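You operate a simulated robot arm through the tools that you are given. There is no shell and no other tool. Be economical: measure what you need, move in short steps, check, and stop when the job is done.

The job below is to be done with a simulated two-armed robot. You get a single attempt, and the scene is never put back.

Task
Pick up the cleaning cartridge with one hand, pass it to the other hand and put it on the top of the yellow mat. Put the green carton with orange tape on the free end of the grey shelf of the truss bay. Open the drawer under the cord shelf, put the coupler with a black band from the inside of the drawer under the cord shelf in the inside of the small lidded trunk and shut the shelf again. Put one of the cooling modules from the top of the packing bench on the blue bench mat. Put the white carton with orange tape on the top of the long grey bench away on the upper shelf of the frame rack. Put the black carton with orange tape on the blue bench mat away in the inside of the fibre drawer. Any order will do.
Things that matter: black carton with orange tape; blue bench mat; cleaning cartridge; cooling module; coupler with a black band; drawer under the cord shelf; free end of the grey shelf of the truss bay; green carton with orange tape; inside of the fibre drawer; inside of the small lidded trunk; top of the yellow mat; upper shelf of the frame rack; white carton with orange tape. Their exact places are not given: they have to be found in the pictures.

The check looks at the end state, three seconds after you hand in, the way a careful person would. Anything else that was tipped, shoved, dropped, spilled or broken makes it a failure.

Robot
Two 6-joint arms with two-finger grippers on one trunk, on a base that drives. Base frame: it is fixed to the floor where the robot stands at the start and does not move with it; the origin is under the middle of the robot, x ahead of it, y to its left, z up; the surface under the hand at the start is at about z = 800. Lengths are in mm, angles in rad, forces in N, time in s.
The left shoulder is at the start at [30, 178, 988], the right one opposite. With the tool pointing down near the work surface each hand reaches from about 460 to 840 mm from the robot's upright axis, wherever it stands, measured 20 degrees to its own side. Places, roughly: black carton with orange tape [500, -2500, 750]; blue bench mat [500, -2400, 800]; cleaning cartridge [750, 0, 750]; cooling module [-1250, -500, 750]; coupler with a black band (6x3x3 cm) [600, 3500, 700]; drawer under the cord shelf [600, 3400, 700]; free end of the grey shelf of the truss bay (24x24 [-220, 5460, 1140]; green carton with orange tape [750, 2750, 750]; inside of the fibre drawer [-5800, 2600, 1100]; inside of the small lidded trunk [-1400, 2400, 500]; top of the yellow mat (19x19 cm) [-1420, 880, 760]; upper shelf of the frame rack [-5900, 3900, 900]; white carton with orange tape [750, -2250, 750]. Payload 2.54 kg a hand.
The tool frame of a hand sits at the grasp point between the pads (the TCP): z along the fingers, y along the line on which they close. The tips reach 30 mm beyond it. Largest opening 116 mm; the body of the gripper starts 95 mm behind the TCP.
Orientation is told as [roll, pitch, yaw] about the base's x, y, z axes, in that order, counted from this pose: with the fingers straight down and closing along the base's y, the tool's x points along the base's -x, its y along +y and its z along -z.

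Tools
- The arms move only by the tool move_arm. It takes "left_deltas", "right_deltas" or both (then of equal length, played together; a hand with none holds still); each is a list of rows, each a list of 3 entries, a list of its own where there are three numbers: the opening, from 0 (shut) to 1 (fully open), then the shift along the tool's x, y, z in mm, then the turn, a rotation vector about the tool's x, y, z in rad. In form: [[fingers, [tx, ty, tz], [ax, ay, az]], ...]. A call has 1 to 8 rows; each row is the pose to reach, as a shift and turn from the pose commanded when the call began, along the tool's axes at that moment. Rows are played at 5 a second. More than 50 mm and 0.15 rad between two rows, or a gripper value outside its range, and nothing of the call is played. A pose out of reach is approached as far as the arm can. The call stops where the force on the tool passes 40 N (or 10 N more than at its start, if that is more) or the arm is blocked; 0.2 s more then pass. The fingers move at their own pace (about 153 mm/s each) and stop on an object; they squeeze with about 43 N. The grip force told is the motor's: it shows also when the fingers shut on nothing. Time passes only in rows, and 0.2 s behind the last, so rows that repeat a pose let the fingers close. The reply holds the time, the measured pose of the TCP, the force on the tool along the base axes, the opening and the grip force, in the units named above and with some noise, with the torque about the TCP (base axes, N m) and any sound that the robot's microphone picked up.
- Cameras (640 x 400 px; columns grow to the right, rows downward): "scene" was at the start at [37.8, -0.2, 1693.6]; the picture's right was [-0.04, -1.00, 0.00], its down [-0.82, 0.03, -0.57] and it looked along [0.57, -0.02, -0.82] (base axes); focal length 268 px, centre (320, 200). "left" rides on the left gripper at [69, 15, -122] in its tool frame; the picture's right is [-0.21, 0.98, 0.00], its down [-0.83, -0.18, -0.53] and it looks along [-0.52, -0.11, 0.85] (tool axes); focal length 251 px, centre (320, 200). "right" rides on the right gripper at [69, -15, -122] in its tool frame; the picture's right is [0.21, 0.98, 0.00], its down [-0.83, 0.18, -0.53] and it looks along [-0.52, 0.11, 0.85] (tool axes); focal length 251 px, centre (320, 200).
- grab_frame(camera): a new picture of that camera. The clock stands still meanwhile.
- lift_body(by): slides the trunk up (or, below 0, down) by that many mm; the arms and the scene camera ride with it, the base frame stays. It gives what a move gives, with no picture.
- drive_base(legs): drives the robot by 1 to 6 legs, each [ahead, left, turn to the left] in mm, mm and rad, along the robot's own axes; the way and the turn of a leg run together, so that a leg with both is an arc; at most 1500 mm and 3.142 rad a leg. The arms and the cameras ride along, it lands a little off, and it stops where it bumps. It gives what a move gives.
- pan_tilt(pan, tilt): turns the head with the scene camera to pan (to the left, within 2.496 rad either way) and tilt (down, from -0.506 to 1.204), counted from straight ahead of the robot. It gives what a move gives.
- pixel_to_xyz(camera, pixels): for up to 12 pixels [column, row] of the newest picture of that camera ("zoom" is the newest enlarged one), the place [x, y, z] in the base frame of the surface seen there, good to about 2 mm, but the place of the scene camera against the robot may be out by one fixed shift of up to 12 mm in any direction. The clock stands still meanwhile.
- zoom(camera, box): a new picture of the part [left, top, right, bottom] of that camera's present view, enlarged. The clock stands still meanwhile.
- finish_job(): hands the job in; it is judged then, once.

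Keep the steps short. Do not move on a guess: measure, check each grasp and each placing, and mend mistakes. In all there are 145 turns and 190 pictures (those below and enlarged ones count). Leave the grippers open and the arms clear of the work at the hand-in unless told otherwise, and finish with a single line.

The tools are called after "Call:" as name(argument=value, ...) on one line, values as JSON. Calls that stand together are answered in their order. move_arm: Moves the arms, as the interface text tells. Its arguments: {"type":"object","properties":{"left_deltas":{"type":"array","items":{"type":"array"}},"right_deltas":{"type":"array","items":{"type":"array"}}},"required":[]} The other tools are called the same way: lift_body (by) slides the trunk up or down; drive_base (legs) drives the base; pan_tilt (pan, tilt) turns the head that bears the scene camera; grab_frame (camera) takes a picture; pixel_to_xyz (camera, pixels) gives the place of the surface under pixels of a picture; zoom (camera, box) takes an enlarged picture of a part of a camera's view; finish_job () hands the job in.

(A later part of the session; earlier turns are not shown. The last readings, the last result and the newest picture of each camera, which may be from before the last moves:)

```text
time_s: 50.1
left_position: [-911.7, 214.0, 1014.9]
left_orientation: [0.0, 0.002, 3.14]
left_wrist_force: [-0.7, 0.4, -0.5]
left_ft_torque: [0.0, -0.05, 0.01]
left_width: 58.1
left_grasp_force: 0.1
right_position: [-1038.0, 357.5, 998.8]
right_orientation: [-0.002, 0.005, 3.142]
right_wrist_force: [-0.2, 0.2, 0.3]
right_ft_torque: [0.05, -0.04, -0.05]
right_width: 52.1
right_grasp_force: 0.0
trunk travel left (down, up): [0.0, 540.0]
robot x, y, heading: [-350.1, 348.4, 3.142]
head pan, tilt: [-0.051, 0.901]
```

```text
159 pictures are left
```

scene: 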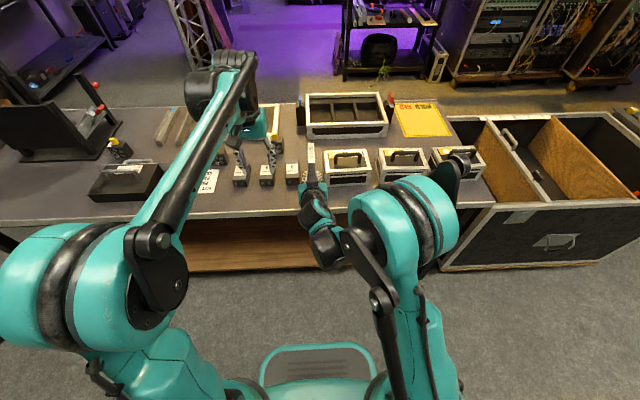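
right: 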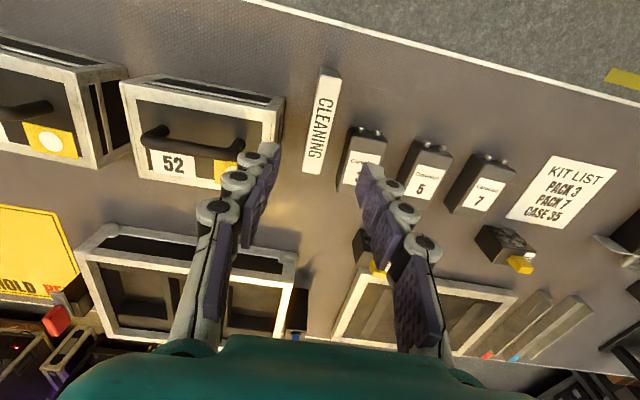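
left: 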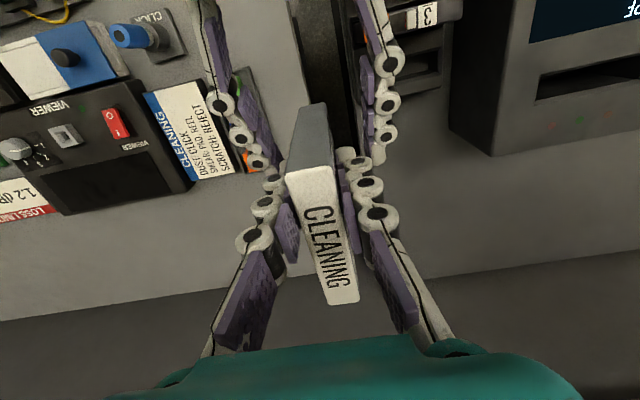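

Call:
pixel_to_xyz(camera="right", pixels=[[328, 75], [312, 165], [320, 120], [313, 120], [327, 120], [352, 145], [280, 120], [40, 230], [55, 280], [505, 235], [520, 268], [488, 240]])

```text
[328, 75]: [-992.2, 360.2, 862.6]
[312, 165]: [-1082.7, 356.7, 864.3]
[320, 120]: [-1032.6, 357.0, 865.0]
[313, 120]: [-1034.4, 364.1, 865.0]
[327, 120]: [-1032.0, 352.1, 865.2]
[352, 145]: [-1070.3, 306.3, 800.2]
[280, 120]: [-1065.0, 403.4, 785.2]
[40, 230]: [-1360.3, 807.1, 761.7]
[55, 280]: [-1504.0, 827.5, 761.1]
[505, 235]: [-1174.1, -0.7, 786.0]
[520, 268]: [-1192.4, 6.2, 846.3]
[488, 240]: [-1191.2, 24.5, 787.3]
```

The hand camera agrees: cartridge centre (−1036, 358), top z 865. I'll go straight down 160 mm, grip and lift.

Call:
move_arm(right_deltas=[[0.45, [0, 0, 45], [0, 0, 0]], [0.45, [0, 0, 90], [0, 0, 0]], [0.45, [0, 0, 130], [0, 0, 0]], [0.45, [0, 0, 160], [0, 0, 0]], [0, [0, 0, 160], [0, 0, 0]], [0, [0, 0, 160], [0, 0, 0]], [0, [0, 0, 130], [0, 0, 0]], [0, [0, 0, 85], [0, 0, 0]]])

Call:
lift_body(by=150)

Call:
grab_frame(camera="right")

```text
time_s: 51.9
left_position: [-909.6, 213.6, 1016.7]
left_orientation: [-0.001, 0.0, 3.14]
left_wrist_force: [0.2, -0.1, 0.1]
left_ft_torque: [0.05, -0.01, -0.03]
left_width: 57.9
left_grasp_force: 0.0
right_position: [-1035.9, 356.1, 917.7]
right_orientation: [0.001, -0.001, 3.141]
right_wrist_force: [0.6, -0.1, -1.9]
right_ft_torque: [0.01, -0.03, 0.0]
right_width: 20.8
right_grasp_force: 42.5
trunk travel left (down, up): [0.0, 540.0]
robot x, y, heading: [-347.8, 349.0, 3.142]
head pan, tilt: [-0.051, 0.901]
```

```text
time_s: 53.6
left_position: [-909.6, 213.8, 1165.5]
left_orientation: [0.001, 0.001, 3.14]
left_wrist_force: [-0.5, 0.0, -0.3]
left_ft_torque: [0.03, -0.02, -0.02]
left_width: 57.8
left_grasp_force: 0.2
right_position: [-1035.5, 355.6, 1067.8]
right_orientation: [-0.001, 0.0, 3.141]
right_wrist_force: [-0.7, 0.6, -2.8]
right_ft_torque: [0.01, -0.02, -0.04]
right_width: 21.0
right_grasp_force: 43.5
trunk travel left (down, up): [-150.0, 390.0]
robot x, y, heading: [-344.9, 346.7, 3.146]
head pan, tilt: [-0.051, 0.901]
```

```text
158 pictures are left
```

right: 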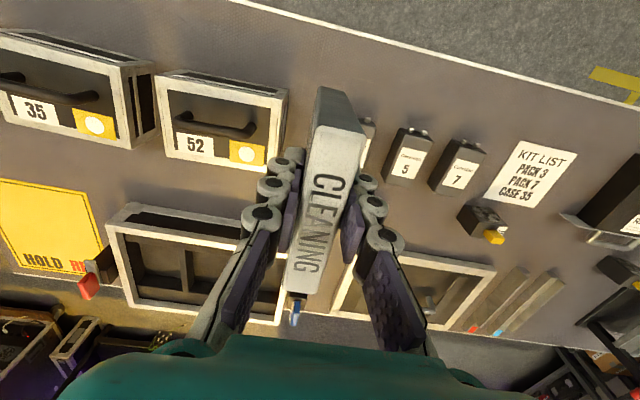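

It is regripped. I'll drive so the mat is in front to the right: forward 272 and right 333.

Call:
drive_base(legs=[[0, -333, 0], [272, 0, 0]])

Call:
move_arm(right_deltas=[[0, [-18, -38, 0], [0, 0, 0]], [0, [-36, -76, 0], [0, 0, 0]], [0, [-54, -114, 0], [0, 0, 0]], [0, [-72, -152, 0], [0, 0, 0]], [0, [-88, -190, 0], [0, 0, 0]]])

Call:
grab_frame(camera="right")

```text
time_s: 57.4
left_position: [-1185.9, 545.0, 1167.0]
left_orientation: [0.0, 0.001, 3.137]
left_wrist_force: [-0.4, -0.3, -0.1]
left_ft_torque: [0.02, -0.06, -0.03]
left_width: 58.0
left_grasp_force: 0.1
right_position: [-1311.2, 687.0, 1067.0]
right_orientation: [-0.001, 0.002, 3.139]
right_wrist_force: [-0.1, 0.8, -2.1]
right_ft_torque: [0.01, -0.04, -0.02]
right_width: 21.2
right_grasp_force: 43.1
trunk travel left (down, up): [-150.0, 390.0]
robot x, y, heading: [-615.4, 679.6, 3.137]
head pan, tilt: [-0.051, 0.901]
```

```text
time_s: 58.6
left_position: [-1186.1, 546.2, 1165.4]
left_orientation: [0.002, 0.004, 3.139]
left_wrist_force: [-0.4, 1.0, -0.6]
left_ft_torque: [-0.03, -0.05, 0.04]
left_width: 57.5
left_grasp_force: 0.0
right_position: [-1398.4, 875.7, 1065.1]
right_orientation: [0.002, -0.001, 3.14]
right_wrist_force: [-1.3, 0.6, -3.1]
right_ft_torque: [-0.03, -0.05, 0.03]
right_width: 21.6
right_grasp_force: 43.3
trunk travel left (down, up): [-150.0, 390.0]
robot x, y, heading: [-623.2, 676.1, 3.142]
head pan, tilt: [-0.051, 0.901]
```

```text
157 pictures are left
```

right: 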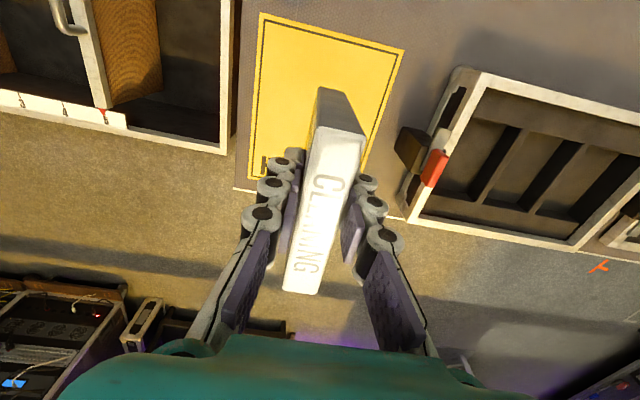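

Now I'll measure the mat corners with the hand camera.

Call:
pixel_to_xyz(camera="right", pixels=[[262, 16], [402, 50], [250, 178], [360, 175], [408, 217], [280, 80], [445, 195]])

```text
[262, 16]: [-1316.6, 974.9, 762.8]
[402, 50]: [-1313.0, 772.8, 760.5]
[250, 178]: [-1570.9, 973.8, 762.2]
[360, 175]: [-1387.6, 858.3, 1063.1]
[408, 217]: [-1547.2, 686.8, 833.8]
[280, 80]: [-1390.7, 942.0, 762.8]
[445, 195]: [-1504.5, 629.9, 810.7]
```

The mat is x −1571…−1315, y 773…975, and the cartridge is well over it. I'll lower to TCP z about 840.

Call:
move_arm(right_deltas=[[0, [0, 0, 48], [0, 0, 0]], [0, [0, 0, 96], [0, 0, 0]], [0, [0, 0, 144], [0, 0, 0]], [0, [0, 0, 190], [0, 0, 0]], [0, [0, 0, 215], [0, 0, 0]], [0, [0, 0, 223], [0, 0, 0]], [0, [0, 0, 226], [0, 0, 0]]])

Call:
grab_frame(camera="right")

```text
time_s: 60.2
left_position: [-1185.7, 545.1, 1166.9]
left_orientation: [0.001, 0.0, 3.138]
left_wrist_force: [-0.4, -0.2, -0.5]
left_ft_torque: [0.08, -0.03, 0.05]
left_width: 58.1
left_grasp_force: 0.1
right_position: [-1397.4, 878.3, 840.0]
right_orientation: [0.0, 0.0, 3.139]
right_wrist_force: [0.2, 0.8, -0.5]
right_ft_torque: [-0.04, 0.09, 0.0]
right_width: 21.1
right_grasp_force: 43.0
trunk travel left (down, up): [-150.0, 390.0]
robot x, y, heading: [-622.8, 679.0, 3.14]
head pan, tilt: [-0.051, 0.901]
```

```text
156 pictures are left
```

right: 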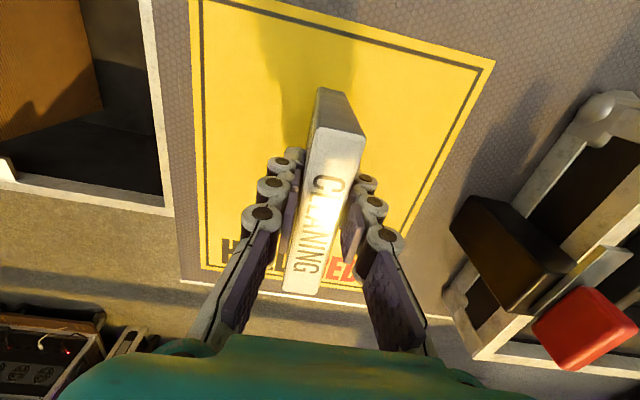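

It is nearly touching. I'll go 2 mm more, release and rise.

Call:
move_arm(right_deltas=[[0, [0, 0, 2], [0, 0, 0]], [0.25, [0, 0, 2], [0, 0, 0]], [0.45, [0, 0, 2], [0, 0, 0]], [0.45, [0, 0, -10], [0, 0, 0]], [0.45, [0, 0, -55], [0, 0, 0]], [0.45, [0, 0, -100], [0, 0, 0]], [0.45, [0, 0, -148], [0, 0, 0]], [0.45, [0, 0, -195], [0, 0, 0]]])

Call:
grab_frame(camera="right")

```text
time_s: 62.0
left_position: [-1183.8, 546.1, 1166.3]
left_orientation: [0.001, 0.0, 3.138]
left_wrist_force: [0.2, -0.1, -0.6]
left_ft_torque: [-0.03, -0.02, 0.01]
left_width: 58.1
left_grasp_force: 0.0
right_position: [-1396.7, 880.4, 1037.9]
right_orientation: [-0.001, 0.0, 3.141]
right_wrist_force: [-0.5, -0.8, 0.0]
right_ft_torque: [-0.04, 0.01, 0.0]
right_width: 52.1
right_grasp_force: 0.1
trunk travel left (down, up): [-150.0, 390.0]
robot x, y, heading: [-620.3, 681.6, 3.142]
head pan, tilt: [-0.051, 0.901]
```

```text
155 pictures are left
```

right: 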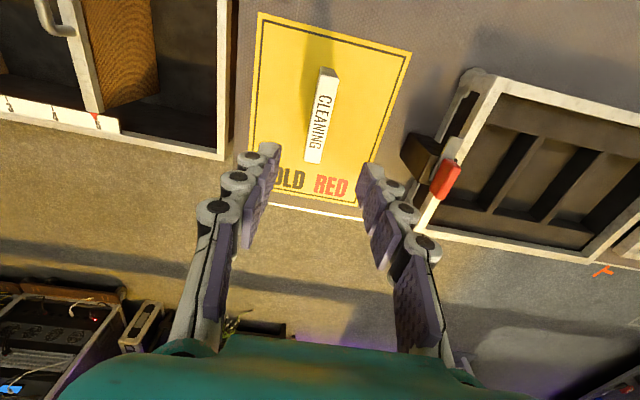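

The cartridge stands on the mat. Next is the cooling module near (−1187, 8), with the left hand. I'll back off 120, move left 490, and then look with the left camera.

Call:
drive_base(legs=[[-120, 0, 0], [0, 492, 0]])

Call:
move_arm(left_deltas=[[1, [-30, 10, 0], [0, 0, 0]], [1, [-60, 20, 20], [0, 0, 0]], [1, [-80, 30, 50], [0, 0, 0]], [1, [-80, 30, 80], [0, 0, 0]]], right_deltas=[[0.45, [45, 0, -10], [0, 0, 0]], [0.45, [90, 0, -20], [0, 0, 0]], [0.45, [135, 0, -30], [0, 0, 0]], [0.45, [180, 0, -30], [0, 0, 0]]])

Call:
grab_frame(camera="left")

```text
time_s: 65.7
left_position: [-1060.2, 48.8, 1166.1]
left_orientation: [0.0, -0.001, -3.134]
left_wrist_force: [-0.6, -1.7, -0.6]
left_ft_torque: [0.02, -0.03, -0.02]
left_width: 58.1
left_grasp_force: 0.1
right_position: [-1277.0, 381.3, 1036.1]
right_orientation: [0.0, -0.001, -3.133]
right_wrist_force: [-0.5, -0.9, 0.2]
right_ft_torque: [0.03, 0.0, 0.02]
right_width: 52.5
right_grasp_force: 0.1
trunk travel left (down, up): [-150.0, 390.0]
robot x, y, heading: [-496.2, 185.7, -3.128]
head pan, tilt: [-0.051, 0.901]
```

```text
time_s: 66.7
left_position: [-1140.4, 18.5, 1087.4]
left_orientation: [-0.001, -0.001, -3.136]
left_wrist_force: [0.4, 0.0, 0.3]
left_ft_torque: [0.02, 0.05, 0.0]
left_width: 116.0
left_grasp_force: 0.1
right_position: [-1098.3, 383.7, 1065.2]
right_orientation: [-0.001, 0.002, -3.131]
right_wrist_force: [0.0, 0.4, 0.2]
right_ft_torque: [0.03, 0.02, 0.02]
right_width: 52.0
right_grasp_force: 0.0
trunk travel left (down, up): [-150.0, 390.0]
robot x, y, heading: [-499.5, 185.8, -3.131]
head pan, tilt: [-0.051, 0.901]
```

```text
154 pictures are left
```

left: 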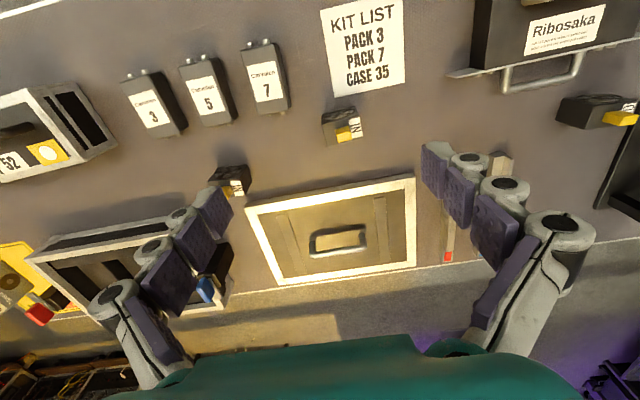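

Call:
zoom(camera="left", box=[300, 90, 390, 160])

Call:
pixel_to_xyz(camera="left", pixels=[[325, 118], [337, 112], [354, 112], [343, 125], [345, 133], [358, 122], [338, 142], [325, 140], [362, 133], [335, 120]])

```text
5.71 times, centred on (345, 125) of left
```

zoom: 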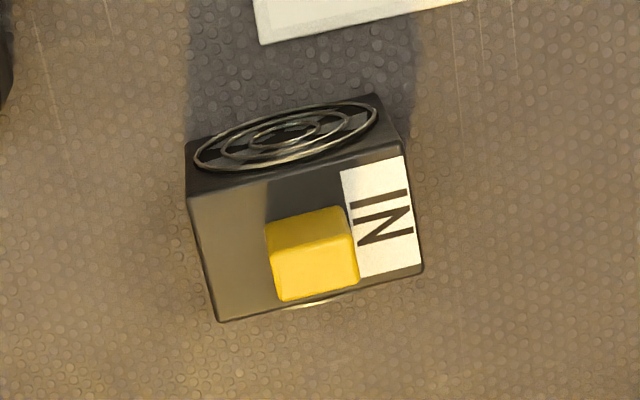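

```text
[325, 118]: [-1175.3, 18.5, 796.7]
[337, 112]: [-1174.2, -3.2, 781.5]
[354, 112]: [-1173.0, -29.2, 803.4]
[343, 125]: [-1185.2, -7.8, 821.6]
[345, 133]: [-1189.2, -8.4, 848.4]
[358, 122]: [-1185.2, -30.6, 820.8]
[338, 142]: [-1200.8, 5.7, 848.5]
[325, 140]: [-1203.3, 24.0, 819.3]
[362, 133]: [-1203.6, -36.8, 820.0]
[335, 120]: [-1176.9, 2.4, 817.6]
```

The module's top is x −1172…−1207, y −38…27 at z 820, square to the bench. I'll go to (−1189,−6), stop above it first and check.

Call:
move_arm(left_deltas=[[1, [-25, 12, 40], [0, 0, 0]], [1, [-48.6, 24.5, 80], [0, 0, 0]], [1, [-48.6, 24.5, 125], [0, 0, 0]], [1, [-48.6, 24.5, 170], [0, 0, 0]], [1, [-48.6, 24.5, 205], [0, 0, 0]]])

Call:
grab_frame(camera="left")

```text
time_s: 67.9
left_position: [-1189.5, -5.3, 878.7]
left_orientation: [0.0, 0.0, -3.133]
left_wrist_force: [1.1, -0.1, 0.3]
left_ft_torque: [-0.01, -0.01, 0.02]
left_width: 115.8
left_grasp_force: 0.1
right_position: [-1100.1, 382.2, 1064.8]
right_orientation: [0.001, 0.0, -3.133]
right_wrist_force: [0.0, 0.0, -0.5]
right_ft_torque: [-0.02, -0.02, -0.02]
right_width: 52.4
right_grasp_force: 0.0
trunk travel left (down, up): [-150.0, 390.0]
robot x, y, heading: [-498.0, 186.5, -3.135]
head pan, tilt: [-0.051, 0.901]
```

```text
152 pictures are left
```

left: 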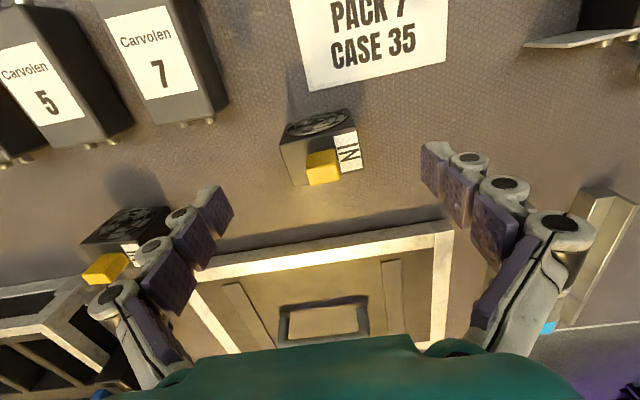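

The path is clear. I'll go down 82 mm, close and lift.

Call:
move_arm(left_deltas=[[1, [0, 0, 40], [0, 0, 0]], [1, [0, 0, 70], [0, 0, 0]], [1, [0, 0, 82], [0, 0, 0]], [0, [0, 0, 82], [0, 0, 0]], [0, [0, 0, 82], [0, 0, 0]], [0, [0, 0, 70], [0, 0, 0]], [0, [0, 0, 30], [0, 0, 0]], [0, [0, 0, -15], [0, 0, 0]]])

Call:
move_arm(left_deltas=[[0, [20, 0, -45], [0, 0, 0]], [0, [40, 0, -90], [0, 0, 0]], [0, [60, 0, -135], [0, 0, 0]], [0, [80, 0, -180], [0, 0, 0]]])

Call:
grab_frame(camera="left")

```text
time_s: 69.7
left_position: [-1184.6, -5.6, 896.2]
left_orientation: [0.0, -0.001, -3.134]
left_wrist_force: [0.5, 0.8, -1.4]
left_ft_torque: [-0.02, -0.05, 0.01]
left_width: 59.0
left_grasp_force: 43.0
right_position: [-1100.1, 382.6, 1065.9]
right_orientation: [-0.001, 0.0, -3.132]
right_wrist_force: [0.7, 0.2, 1.1]
right_ft_torque: [-0.01, 0.03, 0.0]
right_width: 52.3
right_grasp_force: 0.1
trunk travel left (down, up): [-150.0, 390.0]
robot x, y, heading: [-497.8, 188.7, -3.134]
head pan, tilt: [-0.051, 0.901]
```

```text
time_s: 70.7
left_position: [-1107.8, -3.2, 1077.7]
left_orientation: [0.0, -0.001, -3.137]
left_wrist_force: [0.7, 0.0, -1.2]
left_ft_torque: [0.0, 0.0, 0.01]
left_width: 58.9
left_grasp_force: 43.2
right_position: [-1098.0, 383.6, 1066.0]
right_orientation: [-0.001, 0.001, -3.133]
right_wrist_force: [-0.2, 0.3, -0.5]
right_ft_torque: [-0.01, 0.02, 0.01]
right_width: 52.4
right_grasp_force: 0.0
trunk travel left (down, up): [-150.0, 390.0]
robot x, y, heading: [-501.9, 188.4, -3.127]
head pan, tilt: [-0.051, 0.901]
```

```text
151 pictures are left
```

left: 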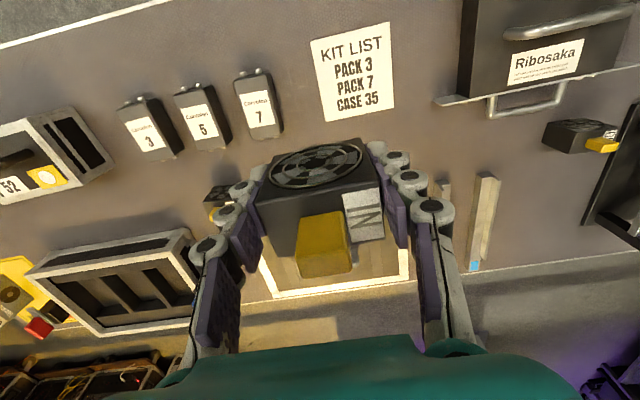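

The module is held (59 mm). I'll back up, turn to face +x and go to y about −1200, then look toward the blue mat.

Call:
drive_base(legs=[[-230, 0, 0], [0, 0, 3.13], [0, -1390, 0]])

Call:
pan_tilt(pan=-1.0, tilt=0.65)

Call:
grab_frame(camera="scene")

```text
time_s: 86.3
left_position: [372.4, -995.2, 1075.6]
left_orientation: [0.001, 0.001, 0.026]
left_wrist_force: [-0.2, 0.1, -1.2]
left_ft_torque: [0.0, 0.04, -0.02]
left_width: 58.9
left_grasp_force: 42.8
right_position: [370.4, -1381.1, 1066.1]
right_orientation: [0.001, 0.001, 0.027]
right_wrist_force: [-0.6, -0.1, 0.8]
right_ft_torque: [0.03, 0.0, -0.03]
right_width: 52.4
right_grasp_force: 0.1
trunk travel left (down, up): [-150.0, 390.0]
robot x, y, heading: [-233.3, -1197.0, 0.024]
head pan, tilt: [-0.051, 0.901]
```

```text
time_s: 87.6
left_position: [370.8, -993.7, 1075.5]
left_orientation: [0.0, 0.0, 0.026]
left_wrist_force: [-0.3, -1.0, -0.7]
left_ft_torque: [0.01, 0.02, 0.01]
left_width: 59.0
left_grasp_force: 42.8
right_position: [370.4, -1380.8, 1066.5]
right_orientation: [0.0, 0.0, 0.028]
right_wrist_force: [0.5, 0.7, 0.4]
right_ft_torque: [0.02, 0.07, 0.03]
right_width: 52.3
right_grasp_force: 0.1
trunk travel left (down, up): [-150.0, 390.0]
robot x, y, heading: [-235.2, -1195.6, 0.032]
head pan, tilt: [-1.0, 0.649]
```

```text
150 pictures are left
```

scene: 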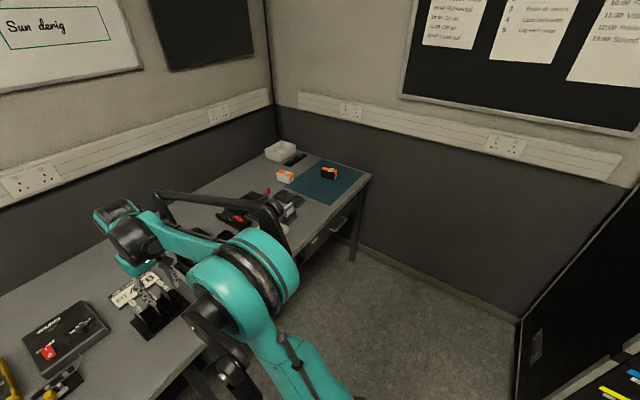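

Call:
zoom(camera="scene", box=[230, 130, 390, 250])

Call:
pixel_to_xyz(camera="scene", pixels=[[287, 187], [319, 160], [362, 172], [333, 205], [286, 174], [328, 169], [278, 150], [370, 178], [310, 225], [290, 198], [517, 320], [590, 385]])

```text
3.33 times, centred on (310, 190) of scene
```

zoom: 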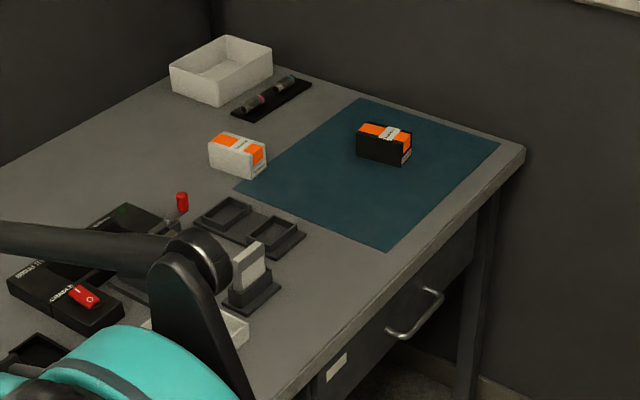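

```text
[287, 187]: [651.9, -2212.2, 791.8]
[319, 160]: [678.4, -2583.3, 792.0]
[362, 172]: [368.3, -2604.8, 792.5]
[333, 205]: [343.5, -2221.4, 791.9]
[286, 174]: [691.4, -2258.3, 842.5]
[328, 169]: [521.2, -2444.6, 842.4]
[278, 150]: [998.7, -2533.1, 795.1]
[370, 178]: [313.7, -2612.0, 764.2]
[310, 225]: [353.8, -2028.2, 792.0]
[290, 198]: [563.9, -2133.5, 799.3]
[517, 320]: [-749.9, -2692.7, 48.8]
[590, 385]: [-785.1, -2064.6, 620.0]
```

The blue mat is about x 335–668, y −2216…−2600, true z about 802. The black carton is on it near (511,−2440) and the white carton near (681,−2250). I'll drive to (−80,−2300).

Call:
drive_base(legs=[[0, -1104, -0.028], [155, 0, 0]])

Call:
move_arm(right_deltas=[[1, [0, -5, 0], [0, 0, 0]], [1, [0, -10, 0], [0, 0, 0]]])

Call:
grab_frame(camera="right")

Call:
grab_frame(camera="left")

```text
time_s: 94.1
left_position: [556.9, -2071.4, 1075.9]
left_orientation: [-0.001, 0.001, 0.018]
left_wrist_force: [-0.2, 0.3, -1.0]
left_ft_torque: [0.0, 0.04, 0.03]
left_width: 59.0
left_grasp_force: 43.1
right_position: [553.0, -2457.9, 1063.8]
right_orientation: [-0.001, 0.002, 0.021]
right_wrist_force: [1.2, -0.1, -0.1]
right_ft_torque: [-0.04, 0.07, -0.02]
right_width: 52.3
right_grasp_force: 0.1
trunk travel left (down, up): [-150.0, 390.0]
robot x, y, heading: [-51.8, -2271.4, 0.02]
head pan, tilt: [-1.0, 0.649]
```

```text
time_s: 94.7
left_position: [554.8, -2071.0, 1076.7]
left_orientation: [0.001, 0.001, 0.02]
left_wrist_force: [0.0, 0.4, -1.0]
left_ft_torque: [-0.01, 0.0, -0.01]
left_width: 58.8
left_grasp_force: 43.2
right_position: [551.5, -2466.3, 1063.8]
right_orientation: [-0.001, -0.001, 0.021]
right_wrist_force: [0.6, 0.6, -0.1]
right_ft_torque: [-0.01, 0.02, 0.0]
right_width: 115.9
right_grasp_force: 0.0
trunk travel left (down, up): [-150.0, 390.0]
robot x, y, heading: [-50.2, -2272.3, 0.02]
head pan, tilt: [-1.0, 0.649]
```

```text
148 pictures are left
```

right: 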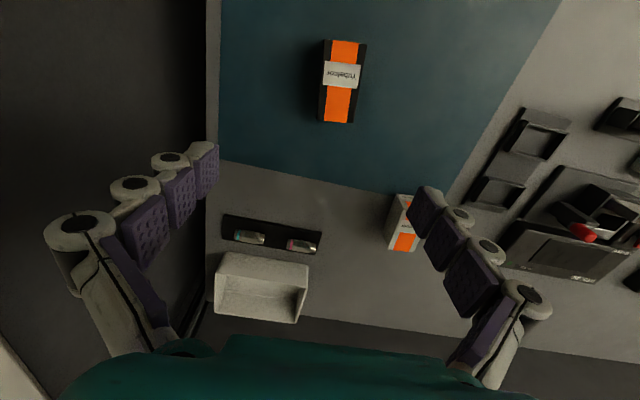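

```text
147 pictures are left
```

left: 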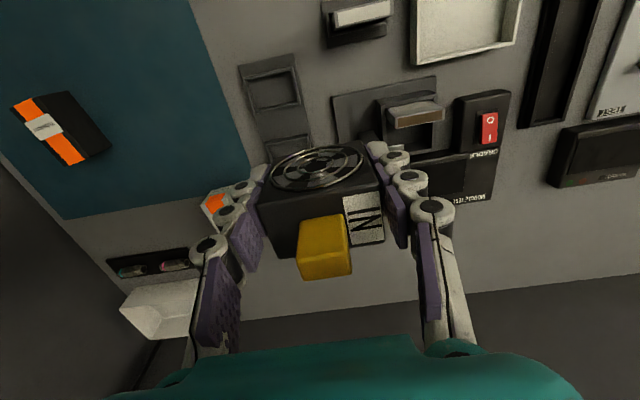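

Call:
pixel_to_xyz(camera="right", pixels=[[326, 43], [365, 45], [354, 120], [321, 120], [342, 85], [222, 100], [455, 200], [222, 20], [395, 200], [412, 198], [405, 240], [400, 150]])

Call:
zoom(camera="right", box=[290, 20, 450, 270])

```text
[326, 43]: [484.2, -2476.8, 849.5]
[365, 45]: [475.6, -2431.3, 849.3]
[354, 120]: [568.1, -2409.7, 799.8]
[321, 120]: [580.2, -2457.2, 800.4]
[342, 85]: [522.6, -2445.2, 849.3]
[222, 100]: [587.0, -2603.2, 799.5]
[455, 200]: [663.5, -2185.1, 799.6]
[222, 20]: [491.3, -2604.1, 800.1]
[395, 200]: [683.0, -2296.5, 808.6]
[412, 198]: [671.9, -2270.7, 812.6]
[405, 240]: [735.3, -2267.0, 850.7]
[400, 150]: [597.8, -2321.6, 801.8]
```

```text
1.60 times, centred on (370, 145) of right
```

zoom: 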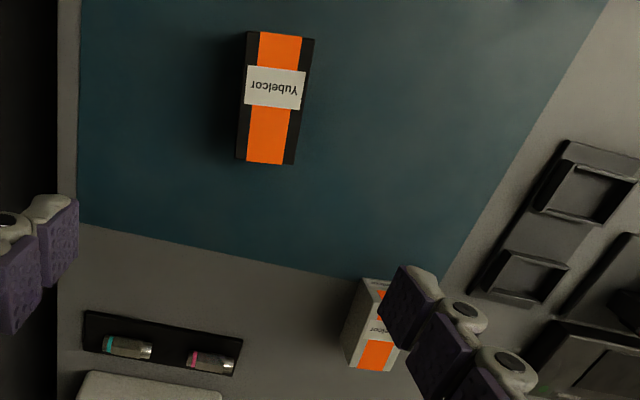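

Call:
pixel_to_xyz(camera="right", pixels=[[328, 48], [322, 112], [332, 44], [354, 46], [350, 115], [326, 116], [358, 47], [352, 108], [336, 118], [388, 245], [393, 205], [412, 250]])

Call:
zoom(camera="right", box=[300, 25, 390, 135])

```text
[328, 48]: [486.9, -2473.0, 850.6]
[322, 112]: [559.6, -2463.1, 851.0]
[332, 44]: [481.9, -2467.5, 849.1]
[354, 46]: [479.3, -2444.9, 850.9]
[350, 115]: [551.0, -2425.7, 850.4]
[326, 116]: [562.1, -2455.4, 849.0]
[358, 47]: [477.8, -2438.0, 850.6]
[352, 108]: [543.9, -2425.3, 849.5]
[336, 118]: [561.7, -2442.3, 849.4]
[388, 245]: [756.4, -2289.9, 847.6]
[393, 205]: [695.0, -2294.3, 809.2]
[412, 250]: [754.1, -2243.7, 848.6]
```

```text
3.64 times, centred on (345, 80) of right
```

zoom: 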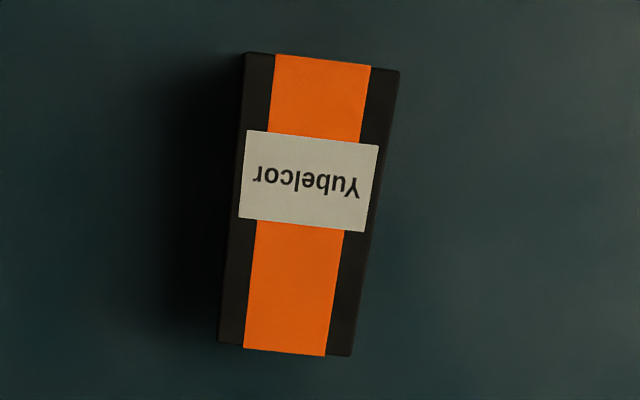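

The black carton's top centre is (520,−2446), turned about 0.15 rad, about 85 × 45 mm, top z 850. The right hand goes over it turned by 0.13 rad more, lowers to TCP z 840, and grips.

Call:
move_arm(right_deltas=[[0.8, [15, 10, 40], [0, 0, -0.06]], [0.8, [31, 21, 85], [0, 0, -0.13]], [0.8, [31, 21, 130], [0, 0, -0.13]], [0.8, [31, 21, 170], [0, 0, -0.13]]])

Call:
grab_frame(camera="right")

```text
time_s: 95.7
left_position: [556.3, -2071.8, 1076.6]
left_orientation: [-0.001, 0.0, 0.018]
left_wrist_force: [0.1, -0.5, -0.6]
left_ft_torque: [0.01, 0.01, 0.0]
left_width: 58.8
left_grasp_force: 43.3
right_position: [520.5, -2448.4, 895.1]
right_orientation: [-0.001, -0.001, 0.153]
right_wrist_force: [-0.2, -0.6, 0.2]
right_ft_torque: [0.01, 0.04, 0.0]
right_width: 92.7
right_grasp_force: 0.1
trunk travel left (down, up): [-150.0, 390.0]
robot x, y, heading: [-50.2, -2267.7, 0.026]
head pan, tilt: [-1.0, 0.649]
```

```text
144 pictures are left
```

right: 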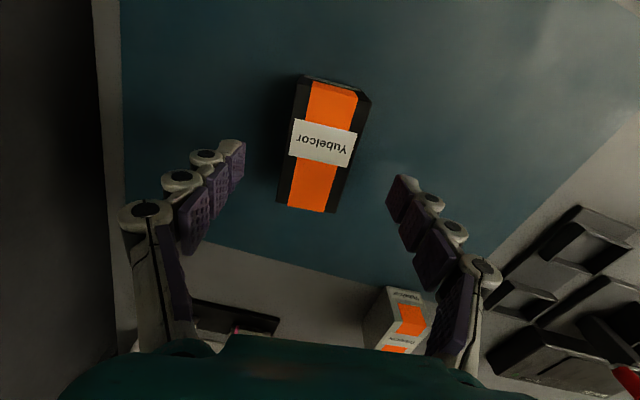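

Aligned. I'll lower 54 mm, close and lift.

Call:
move_arm(right_deltas=[[0.8, [0, 0, 35], [0, 0, 0]], [0.8, [0, 0, 54], [0, 0, 0]], [0, [0, 0, 54], [0, 0, 0]], [0, [0, 0, 54], [0, 0, 0]], [0, [0, 0, 40], [0, 0, 0]], [0, [0, 0, 0], [0, 0, 0]], [0, [0, 0, -45], [0, 0, 0]], [0, [0, 0, -90], [0, 0, 0]]])

Call:
grab_frame(camera="right")

```text
time_s: 97.5
left_position: [554.3, -2070.4, 1076.8]
left_orientation: [-0.002, -0.001, 0.019]
left_wrist_force: [-0.7, 0.0, -1.5]
left_ft_torque: [0.02, -0.02, 0.03]
left_width: 58.7
left_grasp_force: 43.0
right_position: [519.6, -2445.9, 985.8]
right_orientation: [0.001, -0.001, 0.152]
right_wrist_force: [0.4, 0.1, -2.7]
right_ft_torque: [0.02, -0.02, -0.03]
right_width: 48.8
right_grasp_force: 42.9
trunk travel left (down, up): [-150.0, 390.0]
robot x, y, heading: [-51.4, -2268.9, 0.019]
head pan, tilt: [-1.0, 0.649]
```

```text
143 pictures are left
```

right: 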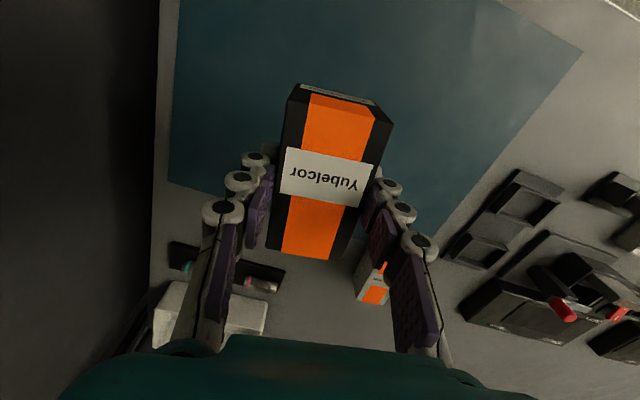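

The black carton is held (48.8 mm). I'll move the right hand aside and up, and bring the left hand with the module over the mat at (480,−2290).

Call:
move_arm(left_deltas=[[0, [16, -44, 0], [0, 0, 0]], [0, [32, -88, 0], [0, 0, 0]], [0, [48, -132, 0], [0, 0, 0]], [0, [64, -176, 0], [0, 0, 0]], [0, [79, -217, 0], [0, 0, 0]], [0, [79, -217, 40], [0, 0, 0]]], right_deltas=[[0, [0, -30, -20], [0, 0, 0]], [0, [0, -60, -50], [0, 0, 0]], [0, [0, -90, -80], [0, 0, 0]], [0, [0, -110, -100], [0, 0, 0]], [0, [0, -110, -100], [0, 0, 0]], [0, [0, -110, -100], [0, 0, 0]]])

Call:
grab_frame(camera="left")

```text
time_s: 98.9
left_position: [478.3, -2291.1, 1034.9]
left_orientation: [0.0, 0.002, 0.02]
left_wrist_force: [0.6, -1.0, -1.7]
left_ft_torque: [0.03, 0.03, -0.02]
left_width: 59.1
left_grasp_force: 42.8
right_position: [536.2, -2555.5, 1083.4]
right_orientation: [0.001, 0.002, 0.151]
right_wrist_force: [0.3, -0.5, -1.5]
right_ft_torque: [0.02, 0.05, 0.0]
right_width: 48.9
right_grasp_force: 43.0
trunk travel left (down, up): [-150.0, 390.0]
robot x, y, heading: [-53.0, -2270.1, 0.018]
head pan, tilt: [-1.0, 0.649]
```

```text
142 pictures are left
```

left: 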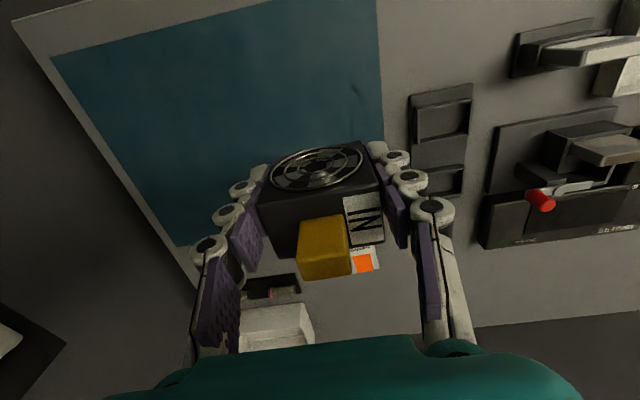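

It's over the mat. I'll lower it 198 mm, release and rise.

Call:
move_arm(left_deltas=[[0, [0, 0, 48], [0, 0, 0]], [0, [0, 0, 96], [0, 0, 0]], [0, [0, 0, 144], [0, 0, 0]], [0, [0, 0, 180], [0, 0, 0]], [0, [0, 0, 194], [0, 0, 0]], [0, [0, 0, 199], [0, 0, 0]]])

Call:
move_arm(left_deltas=[[0.7, [0, 0, 0], [0, 0, 0]], [0.95, [0, 0, 0], [0, 0, 0]], [0.95, [0, 0, -10], [0, 0, 0]], [0.95, [0, 0, -55], [0, 0, 0]], [0.95, [0, 0, -100], [0, 0, 0]], [0.95, [0, 0, -148], [0, 0, 0]], [0.95, [0, 0, -195], [0, 0, 0]]])

Call:
grab_frame(camera="left")

```text
time_s: 100.3
left_position: [480.9, -2289.6, 838.3]
left_orientation: [0.0, 0.0, 0.019]
left_wrist_force: [-0.4, 0.4, -0.8]
left_ft_torque: [0.02, -0.03, 0.0]
left_width: 58.9
left_grasp_force: 43.0
right_position: [536.0, -2554.4, 1084.8]
right_orientation: [-0.001, 0.0, 0.151]
right_wrist_force: [0.2, 0.5, -1.6]
right_ft_torque: [0.01, 0.02, -0.03]
right_width: 49.0
right_grasp_force: 42.9
trunk travel left (down, up): [-150.0, 390.0]
robot x, y, heading: [-51.9, -2267.8, 0.022]
head pan, tilt: [-1.0, 0.649]
```

```text
time_s: 101.9
left_position: [478.7, -2287.1, 1033.6]
left_orientation: [0.0, 0.0, 0.02]
left_wrist_force: [-0.5, 0.3, -0.2]
left_ft_torque: [-0.02, -0.04, -0.01]
left_width: 110.1
left_grasp_force: 0.6
right_position: [535.0, -2556.0, 1085.3]
right_orientation: [0.0, -0.001, 0.153]
right_wrist_force: [-0.2, 0.2, -0.8]
right_ft_torque: [-0.01, -0.01, -0.02]
right_width: 48.6
right_grasp_force: 43.1
trunk travel left (down, up): [-150.0, 390.0]
robot x, y, heading: [-51.4, -2267.0, 0.026]
head pan, tilt: [-1.0, 0.649]
```

```text
141 pictures are left
```

left: 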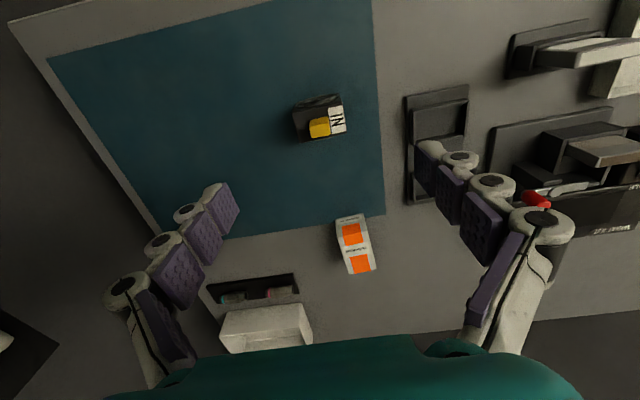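

The module stands on the blue mat. Next is the white carton at (355,245) in the left view.

Call:
zoom(camera="left", box=[310, 200, 400, 290])

Call:
pixel_to_xyz(camera="left", pixels=[[339, 222], [359, 218], [347, 268], [371, 264], [343, 240], [364, 240], [354, 245], [350, 232], [358, 262]])

```text
4.44 times, centred on (355, 245) of left
```

zoom: 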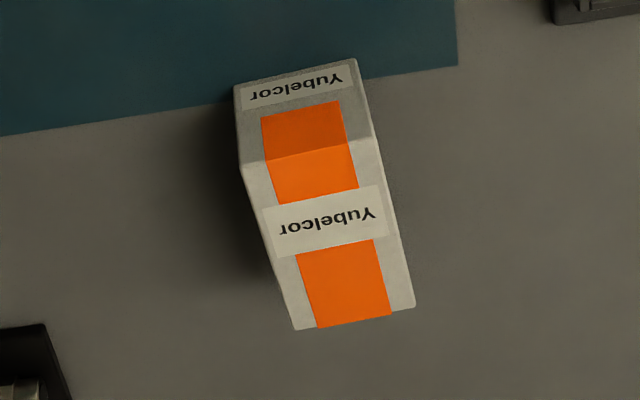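

```text
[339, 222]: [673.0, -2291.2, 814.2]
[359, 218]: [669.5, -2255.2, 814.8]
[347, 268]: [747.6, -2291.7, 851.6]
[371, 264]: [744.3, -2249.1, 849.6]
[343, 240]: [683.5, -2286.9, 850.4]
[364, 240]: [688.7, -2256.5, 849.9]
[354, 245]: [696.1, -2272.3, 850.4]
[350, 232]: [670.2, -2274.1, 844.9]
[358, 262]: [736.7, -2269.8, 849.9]
```

The white carton's centre is (714,−2270), yaw about 0.085, top 850. I'll move the left hand over it at altitude and descend to 60 mm above.

Call:
move_arm(left_deltas=[[0.85, [-47, 2, 0], [0, 0, -0.02]], [0.85, [-94, 5, 0], [0, 0, -0.04]], [0.85, [-141, 7, 0], [0, 0, -0.065]], [0.85, [-188, 10, 30], [0, 0, -0.065]], [0.85, [-235, 12.3, 40], [0, 0, -0.065]], [0.85, [-235, 12.3, 85], [0, 0, -0.065]], [0.85, [-235, 12.3, 130], [0, 0, -0.065]]])

Call:
grab_frame(camera="left")

```text
refused: row 4 steps farther than a row can; nothing moved
```

```text
139 pictures are left
```

left: 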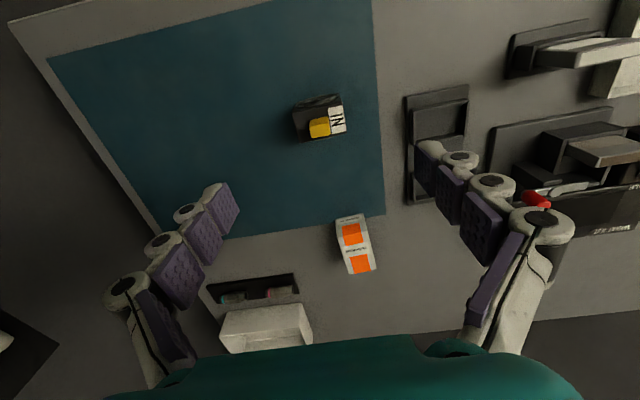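

Row 4 was a bit too long, so I'll repeat with even steps.

Call:
move_arm(left_deltas=[[0.85, [-47, 2, 0], [0, 0, -0.02]], [0.85, [-94, 5, 0], [0, 0, -0.04]], [0.85, [-141, 7, 0], [0, 0, -0.065]], [0.85, [-188, 10, 0], [0, 0, -0.065]], [0.85, [-235, 12.3, 0], [0, 0, -0.065]], [0.85, [-235, 12.3, 45], [0, 0, -0.065]], [0.85, [-235, 12.3, 90], [0, 0, -0.065]], [0.85, [-235, 12.3, 130], [0, 0, -0.065]]])

Call:
grab_frame(camera="left")

```text
time_s: 103.7
left_position: [715.3, -2271.3, 904.8]
left_orientation: [0.0, 0.0, 0.083]
left_wrist_force: [-0.1, -0.1, 0.1]
left_ft_torque: [-0.03, 0.03, 0.01]
left_width: 98.6
left_grasp_force: 0.1
left hand out of reach, approached as far as the arm can: row 5
right_position: [537.4, -2556.4, 1086.2]
right_orientation: [-0.002, 0.003, 0.151]
right_wrist_force: [0.8, 0.2, -2.0]
right_ft_torque: [0.01, 0.04, 0.0]
right_width: 48.9
right_grasp_force: 43.4
trunk travel left (down, up): [-150.0, 390.0]
robot x, y, heading: [-50.9, -2266.8, 0.021]
head pan, tilt: [-1.0, 0.649]
```

```text
138 pictures are left
```

left: 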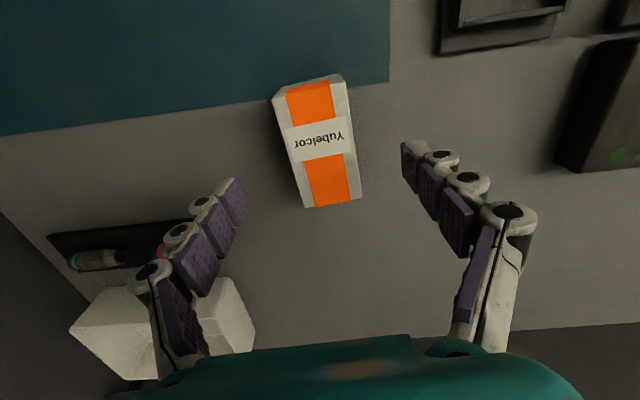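

Aligned. I'll narrow the opening to 0.65 to stay away from the pen tray, lower 64 mm, grip and lift.

Call:
move_arm(left_deltas=[[0.65, [0, 0, 10], [0, 0, 0]], [0.65, [0, 0, 40], [0, 0, 0]], [0.65, [0, 0, 63], [0, 0, 0]], [0, [0, 0, 63], [0, 0, 0]], [0, [0, 0, 63], [0, 0, 0]], [0, [0, 0, 50], [0, 0, 0]], [0, [0, 0, 5], [0, 0, 0]], [0, [0, 0, -40], [0, 0, 0]]])

Call:
move_arm(left_deltas=[[0, [40, 25, -15], [0, 0, 0]], [0, [80, 50, -30], [0, 0, 0]], [0, [120, 75, -45], [0, 0, 0]], [0, [160, 100, -60], [0, 0, 0]], [0, [200, 125, -75], [0, 0, 0]], [0, [240, 150, -90], [0, 0, 0]], [0, [270, 165, -105], [0, 0, 0]]])

Call:
grab_frame(camera="left")

```text
time_s: 105.5
left_position: [715.6, -2273.7, 941.3]
left_orientation: [-0.001, 0.0, 0.086]
left_wrist_force: [-0.8, -0.5, -1.4]
left_ft_torque: [0.02, 0.05, 0.0]
left_width: 48.8
left_grasp_force: 42.9
right_position: [535.8, -2556.0, 1085.5]
right_orientation: [-0.001, 0.001, 0.151]
right_wrist_force: [-0.5, -0.5, -1.8]
right_ft_torque: [-0.02, -0.01, 0.0]
right_width: 48.9
right_grasp_force: 42.5
trunk travel left (down, up): [-150.0, 390.0]
robot x, y, heading: [-51.2, -2272.4, 0.018]
head pan, tilt: [-1.0, 0.649]
```

```text
time_s: 107.1
left_position: [429.7, -2131.4, 1048.4]
left_orientation: [0.0, -0.003, 0.081]
left_wrist_force: [-0.7, -0.4, -1.3]
left_ft_torque: [-0.02, -0.03, -0.01]
left_width: 48.7
left_grasp_force: 43.0
right_position: [533.7, -2554.7, 1087.0]
right_orientation: [-0.001, 0.001, 0.152]
right_wrist_force: [-0.3, -0.2, -1.3]
right_ft_torque: [0.01, -0.03, 0.02]
right_width: 48.8
right_grasp_force: 43.0
trunk travel left (down, up): [-150.0, 390.0]
robot x, y, heading: [-50.6, -2266.7, 0.02]
head pan, tilt: [-1.0, 0.649]
```

```text
137 pictures are left
```

left: 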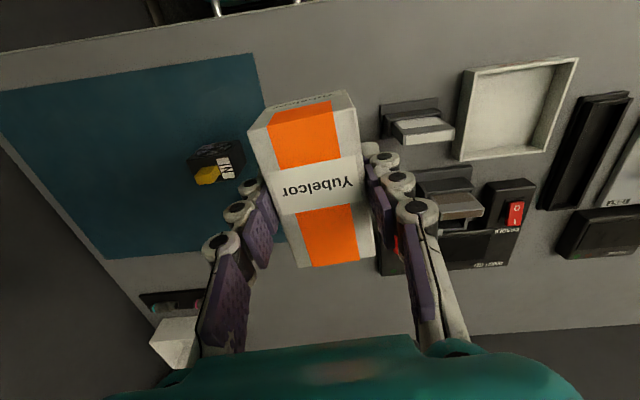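

Both cartons are held. Now I'll drive back out into the aisle, turn to face −x between the tall case and the packing bench, and look ahead.

Call:
drive_base(legs=[[-250, 0, 0], [0, 780, 0], [0, 0, 3.12], [700, 0, 0]])

Call:
pan_tilt(pan=0.0, tilt=0.45)

Call:
grab_frame(camera="scene")

Call:
pan_tilt(pan=-0.9, tilt=0.45)

Call:
grab_frame(camera="scene")

```text
time_s: 123.3
left_position: [-1499.0, -1566.4, 1050.1]
left_orientation: [-0.001, 0.0, -3.128]
left_wrist_force: [0.4, -0.2, -1.3]
left_ft_torque: [-0.04, 0.0, -0.04]
left_width: 49.2
left_grasp_force: 42.8
right_position: [-1573.6, -1135.8, 1085.7]
right_orientation: [-0.001, -0.001, -3.058]
right_wrist_force: [-0.9, -0.2, -2.3]
right_ft_torque: [-0.03, -0.02, 0.02]
right_width: 48.6
right_grasp_force: 42.9
trunk travel left (down, up): [-150.0, 390.0]
robot x, y, heading: [-1005.6, -1460.1, 3.087]
head pan, tilt: [-1.0, 0.649]
```

```text
time_s: 124.6
left_position: [-1498.5, -1566.7, 1049.1]
left_orientation: [0.002, 0.002, -3.128]
left_wrist_force: [-0.2, 0.3, -1.3]
left_ft_torque: [0.0, -0.03, 0.02]
left_width: 49.0
left_grasp_force: 43.0
right_position: [-1573.2, -1136.0, 1086.5]
right_orientation: [0.0, -0.001, -3.059]
right_wrist_force: [-0.1, -0.5, -1.6]
right_ft_torque: [0.0, 0.0, -0.03]
right_width: 48.7
right_grasp_force: 42.6
trunk travel left (down, up): [-150.0, 390.0]
robot x, y, heading: [-1006.5, -1461.0, 3.088]
head pan, tilt: [0.0, 0.45]
```

```text
136 pictures are left
```

scene: 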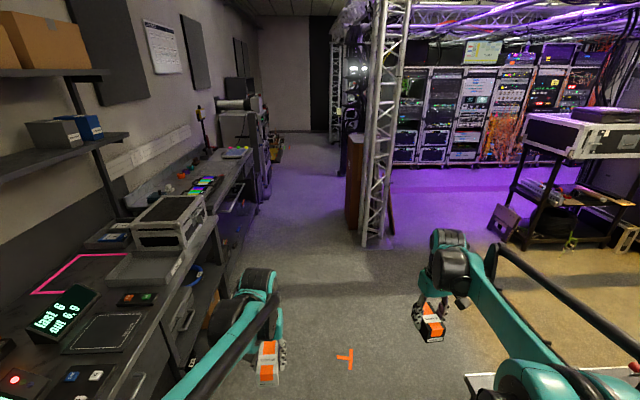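

```text
time_s: 125.8
left_position: [-1499.4, -1567.0, 1049.9]
left_orientation: [0.001, 0.001, -3.128]
left_wrist_force: [0.1, -1.2, -1.9]
left_ft_torque: [-0.01, -0.03, -0.01]
left_width: 48.9
left_grasp_force: 43.6
right_position: [-1573.9, -1136.9, 1085.8]
right_orientation: [0.0, 0.001, -3.058]
right_wrist_force: [0.5, 0.6, -1.5]
right_ft_torque: [0.0, -0.01, 0.0]
right_width: 49.1
right_grasp_force: 42.7
trunk travel left (down, up): [-150.0, 390.0]
robot x, y, heading: [-1006.1, -1458.8, 3.093]
head pan, tilt: [-0.901, 0.45]
```

```text
135 pictures are left
```

scene: 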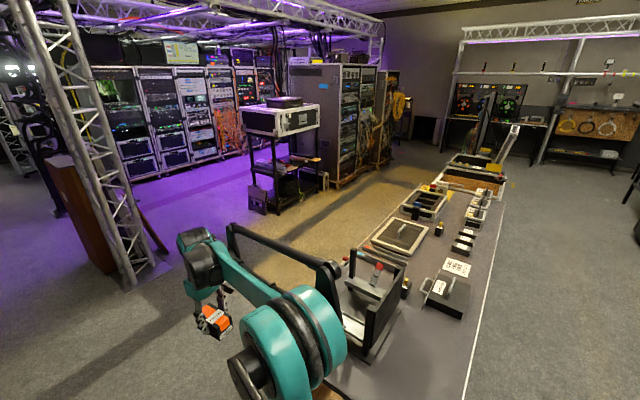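

Call:
pixel_to_xyz(camera="scene", pixels=[[135, 175], [200, 160], [245, 148], [270, 100], [340, 180], [255, 205], [300, 60], [360, 160], [135, 280], [320, 190], [386, 150], [105, 270]])

Call:
zoom(camera="scene", box=[80, 30, 420, 220])

```text
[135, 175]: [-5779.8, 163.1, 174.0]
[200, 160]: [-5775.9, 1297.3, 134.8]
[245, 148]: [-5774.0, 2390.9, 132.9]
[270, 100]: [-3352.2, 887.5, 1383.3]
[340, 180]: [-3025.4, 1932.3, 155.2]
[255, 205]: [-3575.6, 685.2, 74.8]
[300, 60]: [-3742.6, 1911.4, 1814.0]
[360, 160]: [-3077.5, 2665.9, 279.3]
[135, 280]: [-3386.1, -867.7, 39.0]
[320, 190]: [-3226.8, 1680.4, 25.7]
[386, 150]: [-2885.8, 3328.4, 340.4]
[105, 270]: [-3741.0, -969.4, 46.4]
```

```text
1.88 times, centred on (250, 125) of scene
```

zoom: 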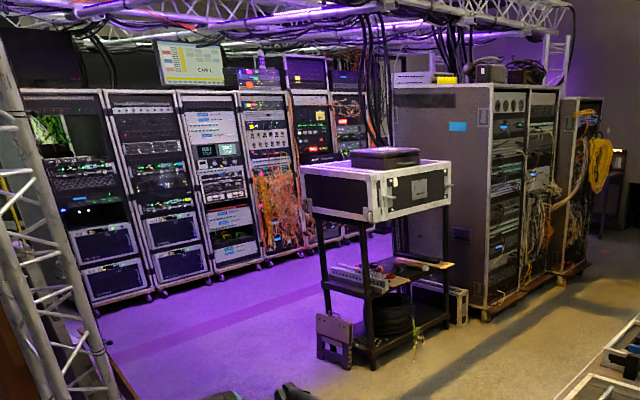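

The rack row front is at x about −5775. The gap between the truss column (y about −870) and the cart (y about 600) is wide enough. I'll drive through at y about −120 to x about −4700.

Call:
drive_base(legs=[[0, 0, 0.05], [1300, 0, 0], [0, -1340, 0], [1200, 0, 0], [1150, 0, 0]])

Call:
pan_tilt(pan=-0.9, tilt=0.35)

Call:
grab_frame(camera="scene")

```text
time_s: 150.2
left_position: [-5165.3, -251.3, 1050.1]
left_orientation: [0.0, 0.0, -3.083]
left_wrist_force: [0.4, -0.2, -2.9]
left_ft_torque: [0.03, 0.01, 0.0]
left_width: 48.9
left_grasp_force: 43.2
right_position: [-5257.3, 175.9, 1086.1]
right_orientation: [-0.001, 0.001, -3.017]
right_wrist_force: [-0.9, -0.2, -1.5]
right_ft_torque: [0.0, -0.02, 0.0]
right_width: 48.8
right_grasp_force: 42.9
trunk travel left (down, up): [-150.0, 390.0]
robot x, y, heading: [-4678.4, -125.8, 3.138]
head pan, tilt: [-0.901, 0.45]
```

```text
time_s: 150.9
left_position: [-5164.7, -249.5, 1050.8]
left_orientation: [0.0, 0.0, -3.081]
left_wrist_force: [0.5, 1.3, -2.7]
left_ft_torque: [0.0, -0.03, -0.01]
left_width: 48.9
left_grasp_force: 42.9
right_position: [-5256.6, 176.6, 1085.9]
right_orientation: [0.0, -0.001, -3.017]
right_wrist_force: [-0.7, 0.4, -1.8]
right_ft_torque: [-0.01, 0.0, 0.03]
right_width: 48.9
right_grasp_force: 43.5
trunk travel left (down, up): [-150.0, 390.0]
robot x, y, heading: [-4676.5, -126.9, 3.14]
head pan, tilt: [-0.901, 0.351]
```

```text
133 pictures are left
```

scene: 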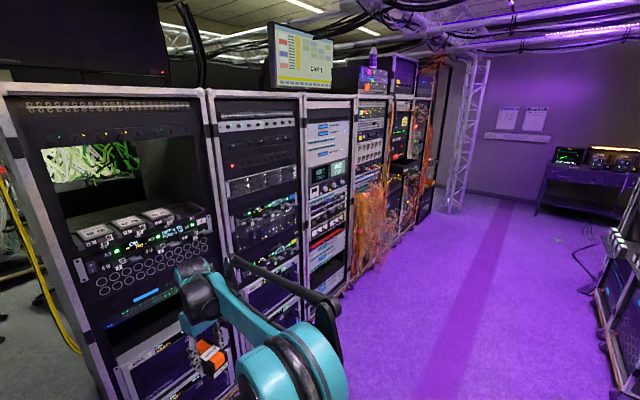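

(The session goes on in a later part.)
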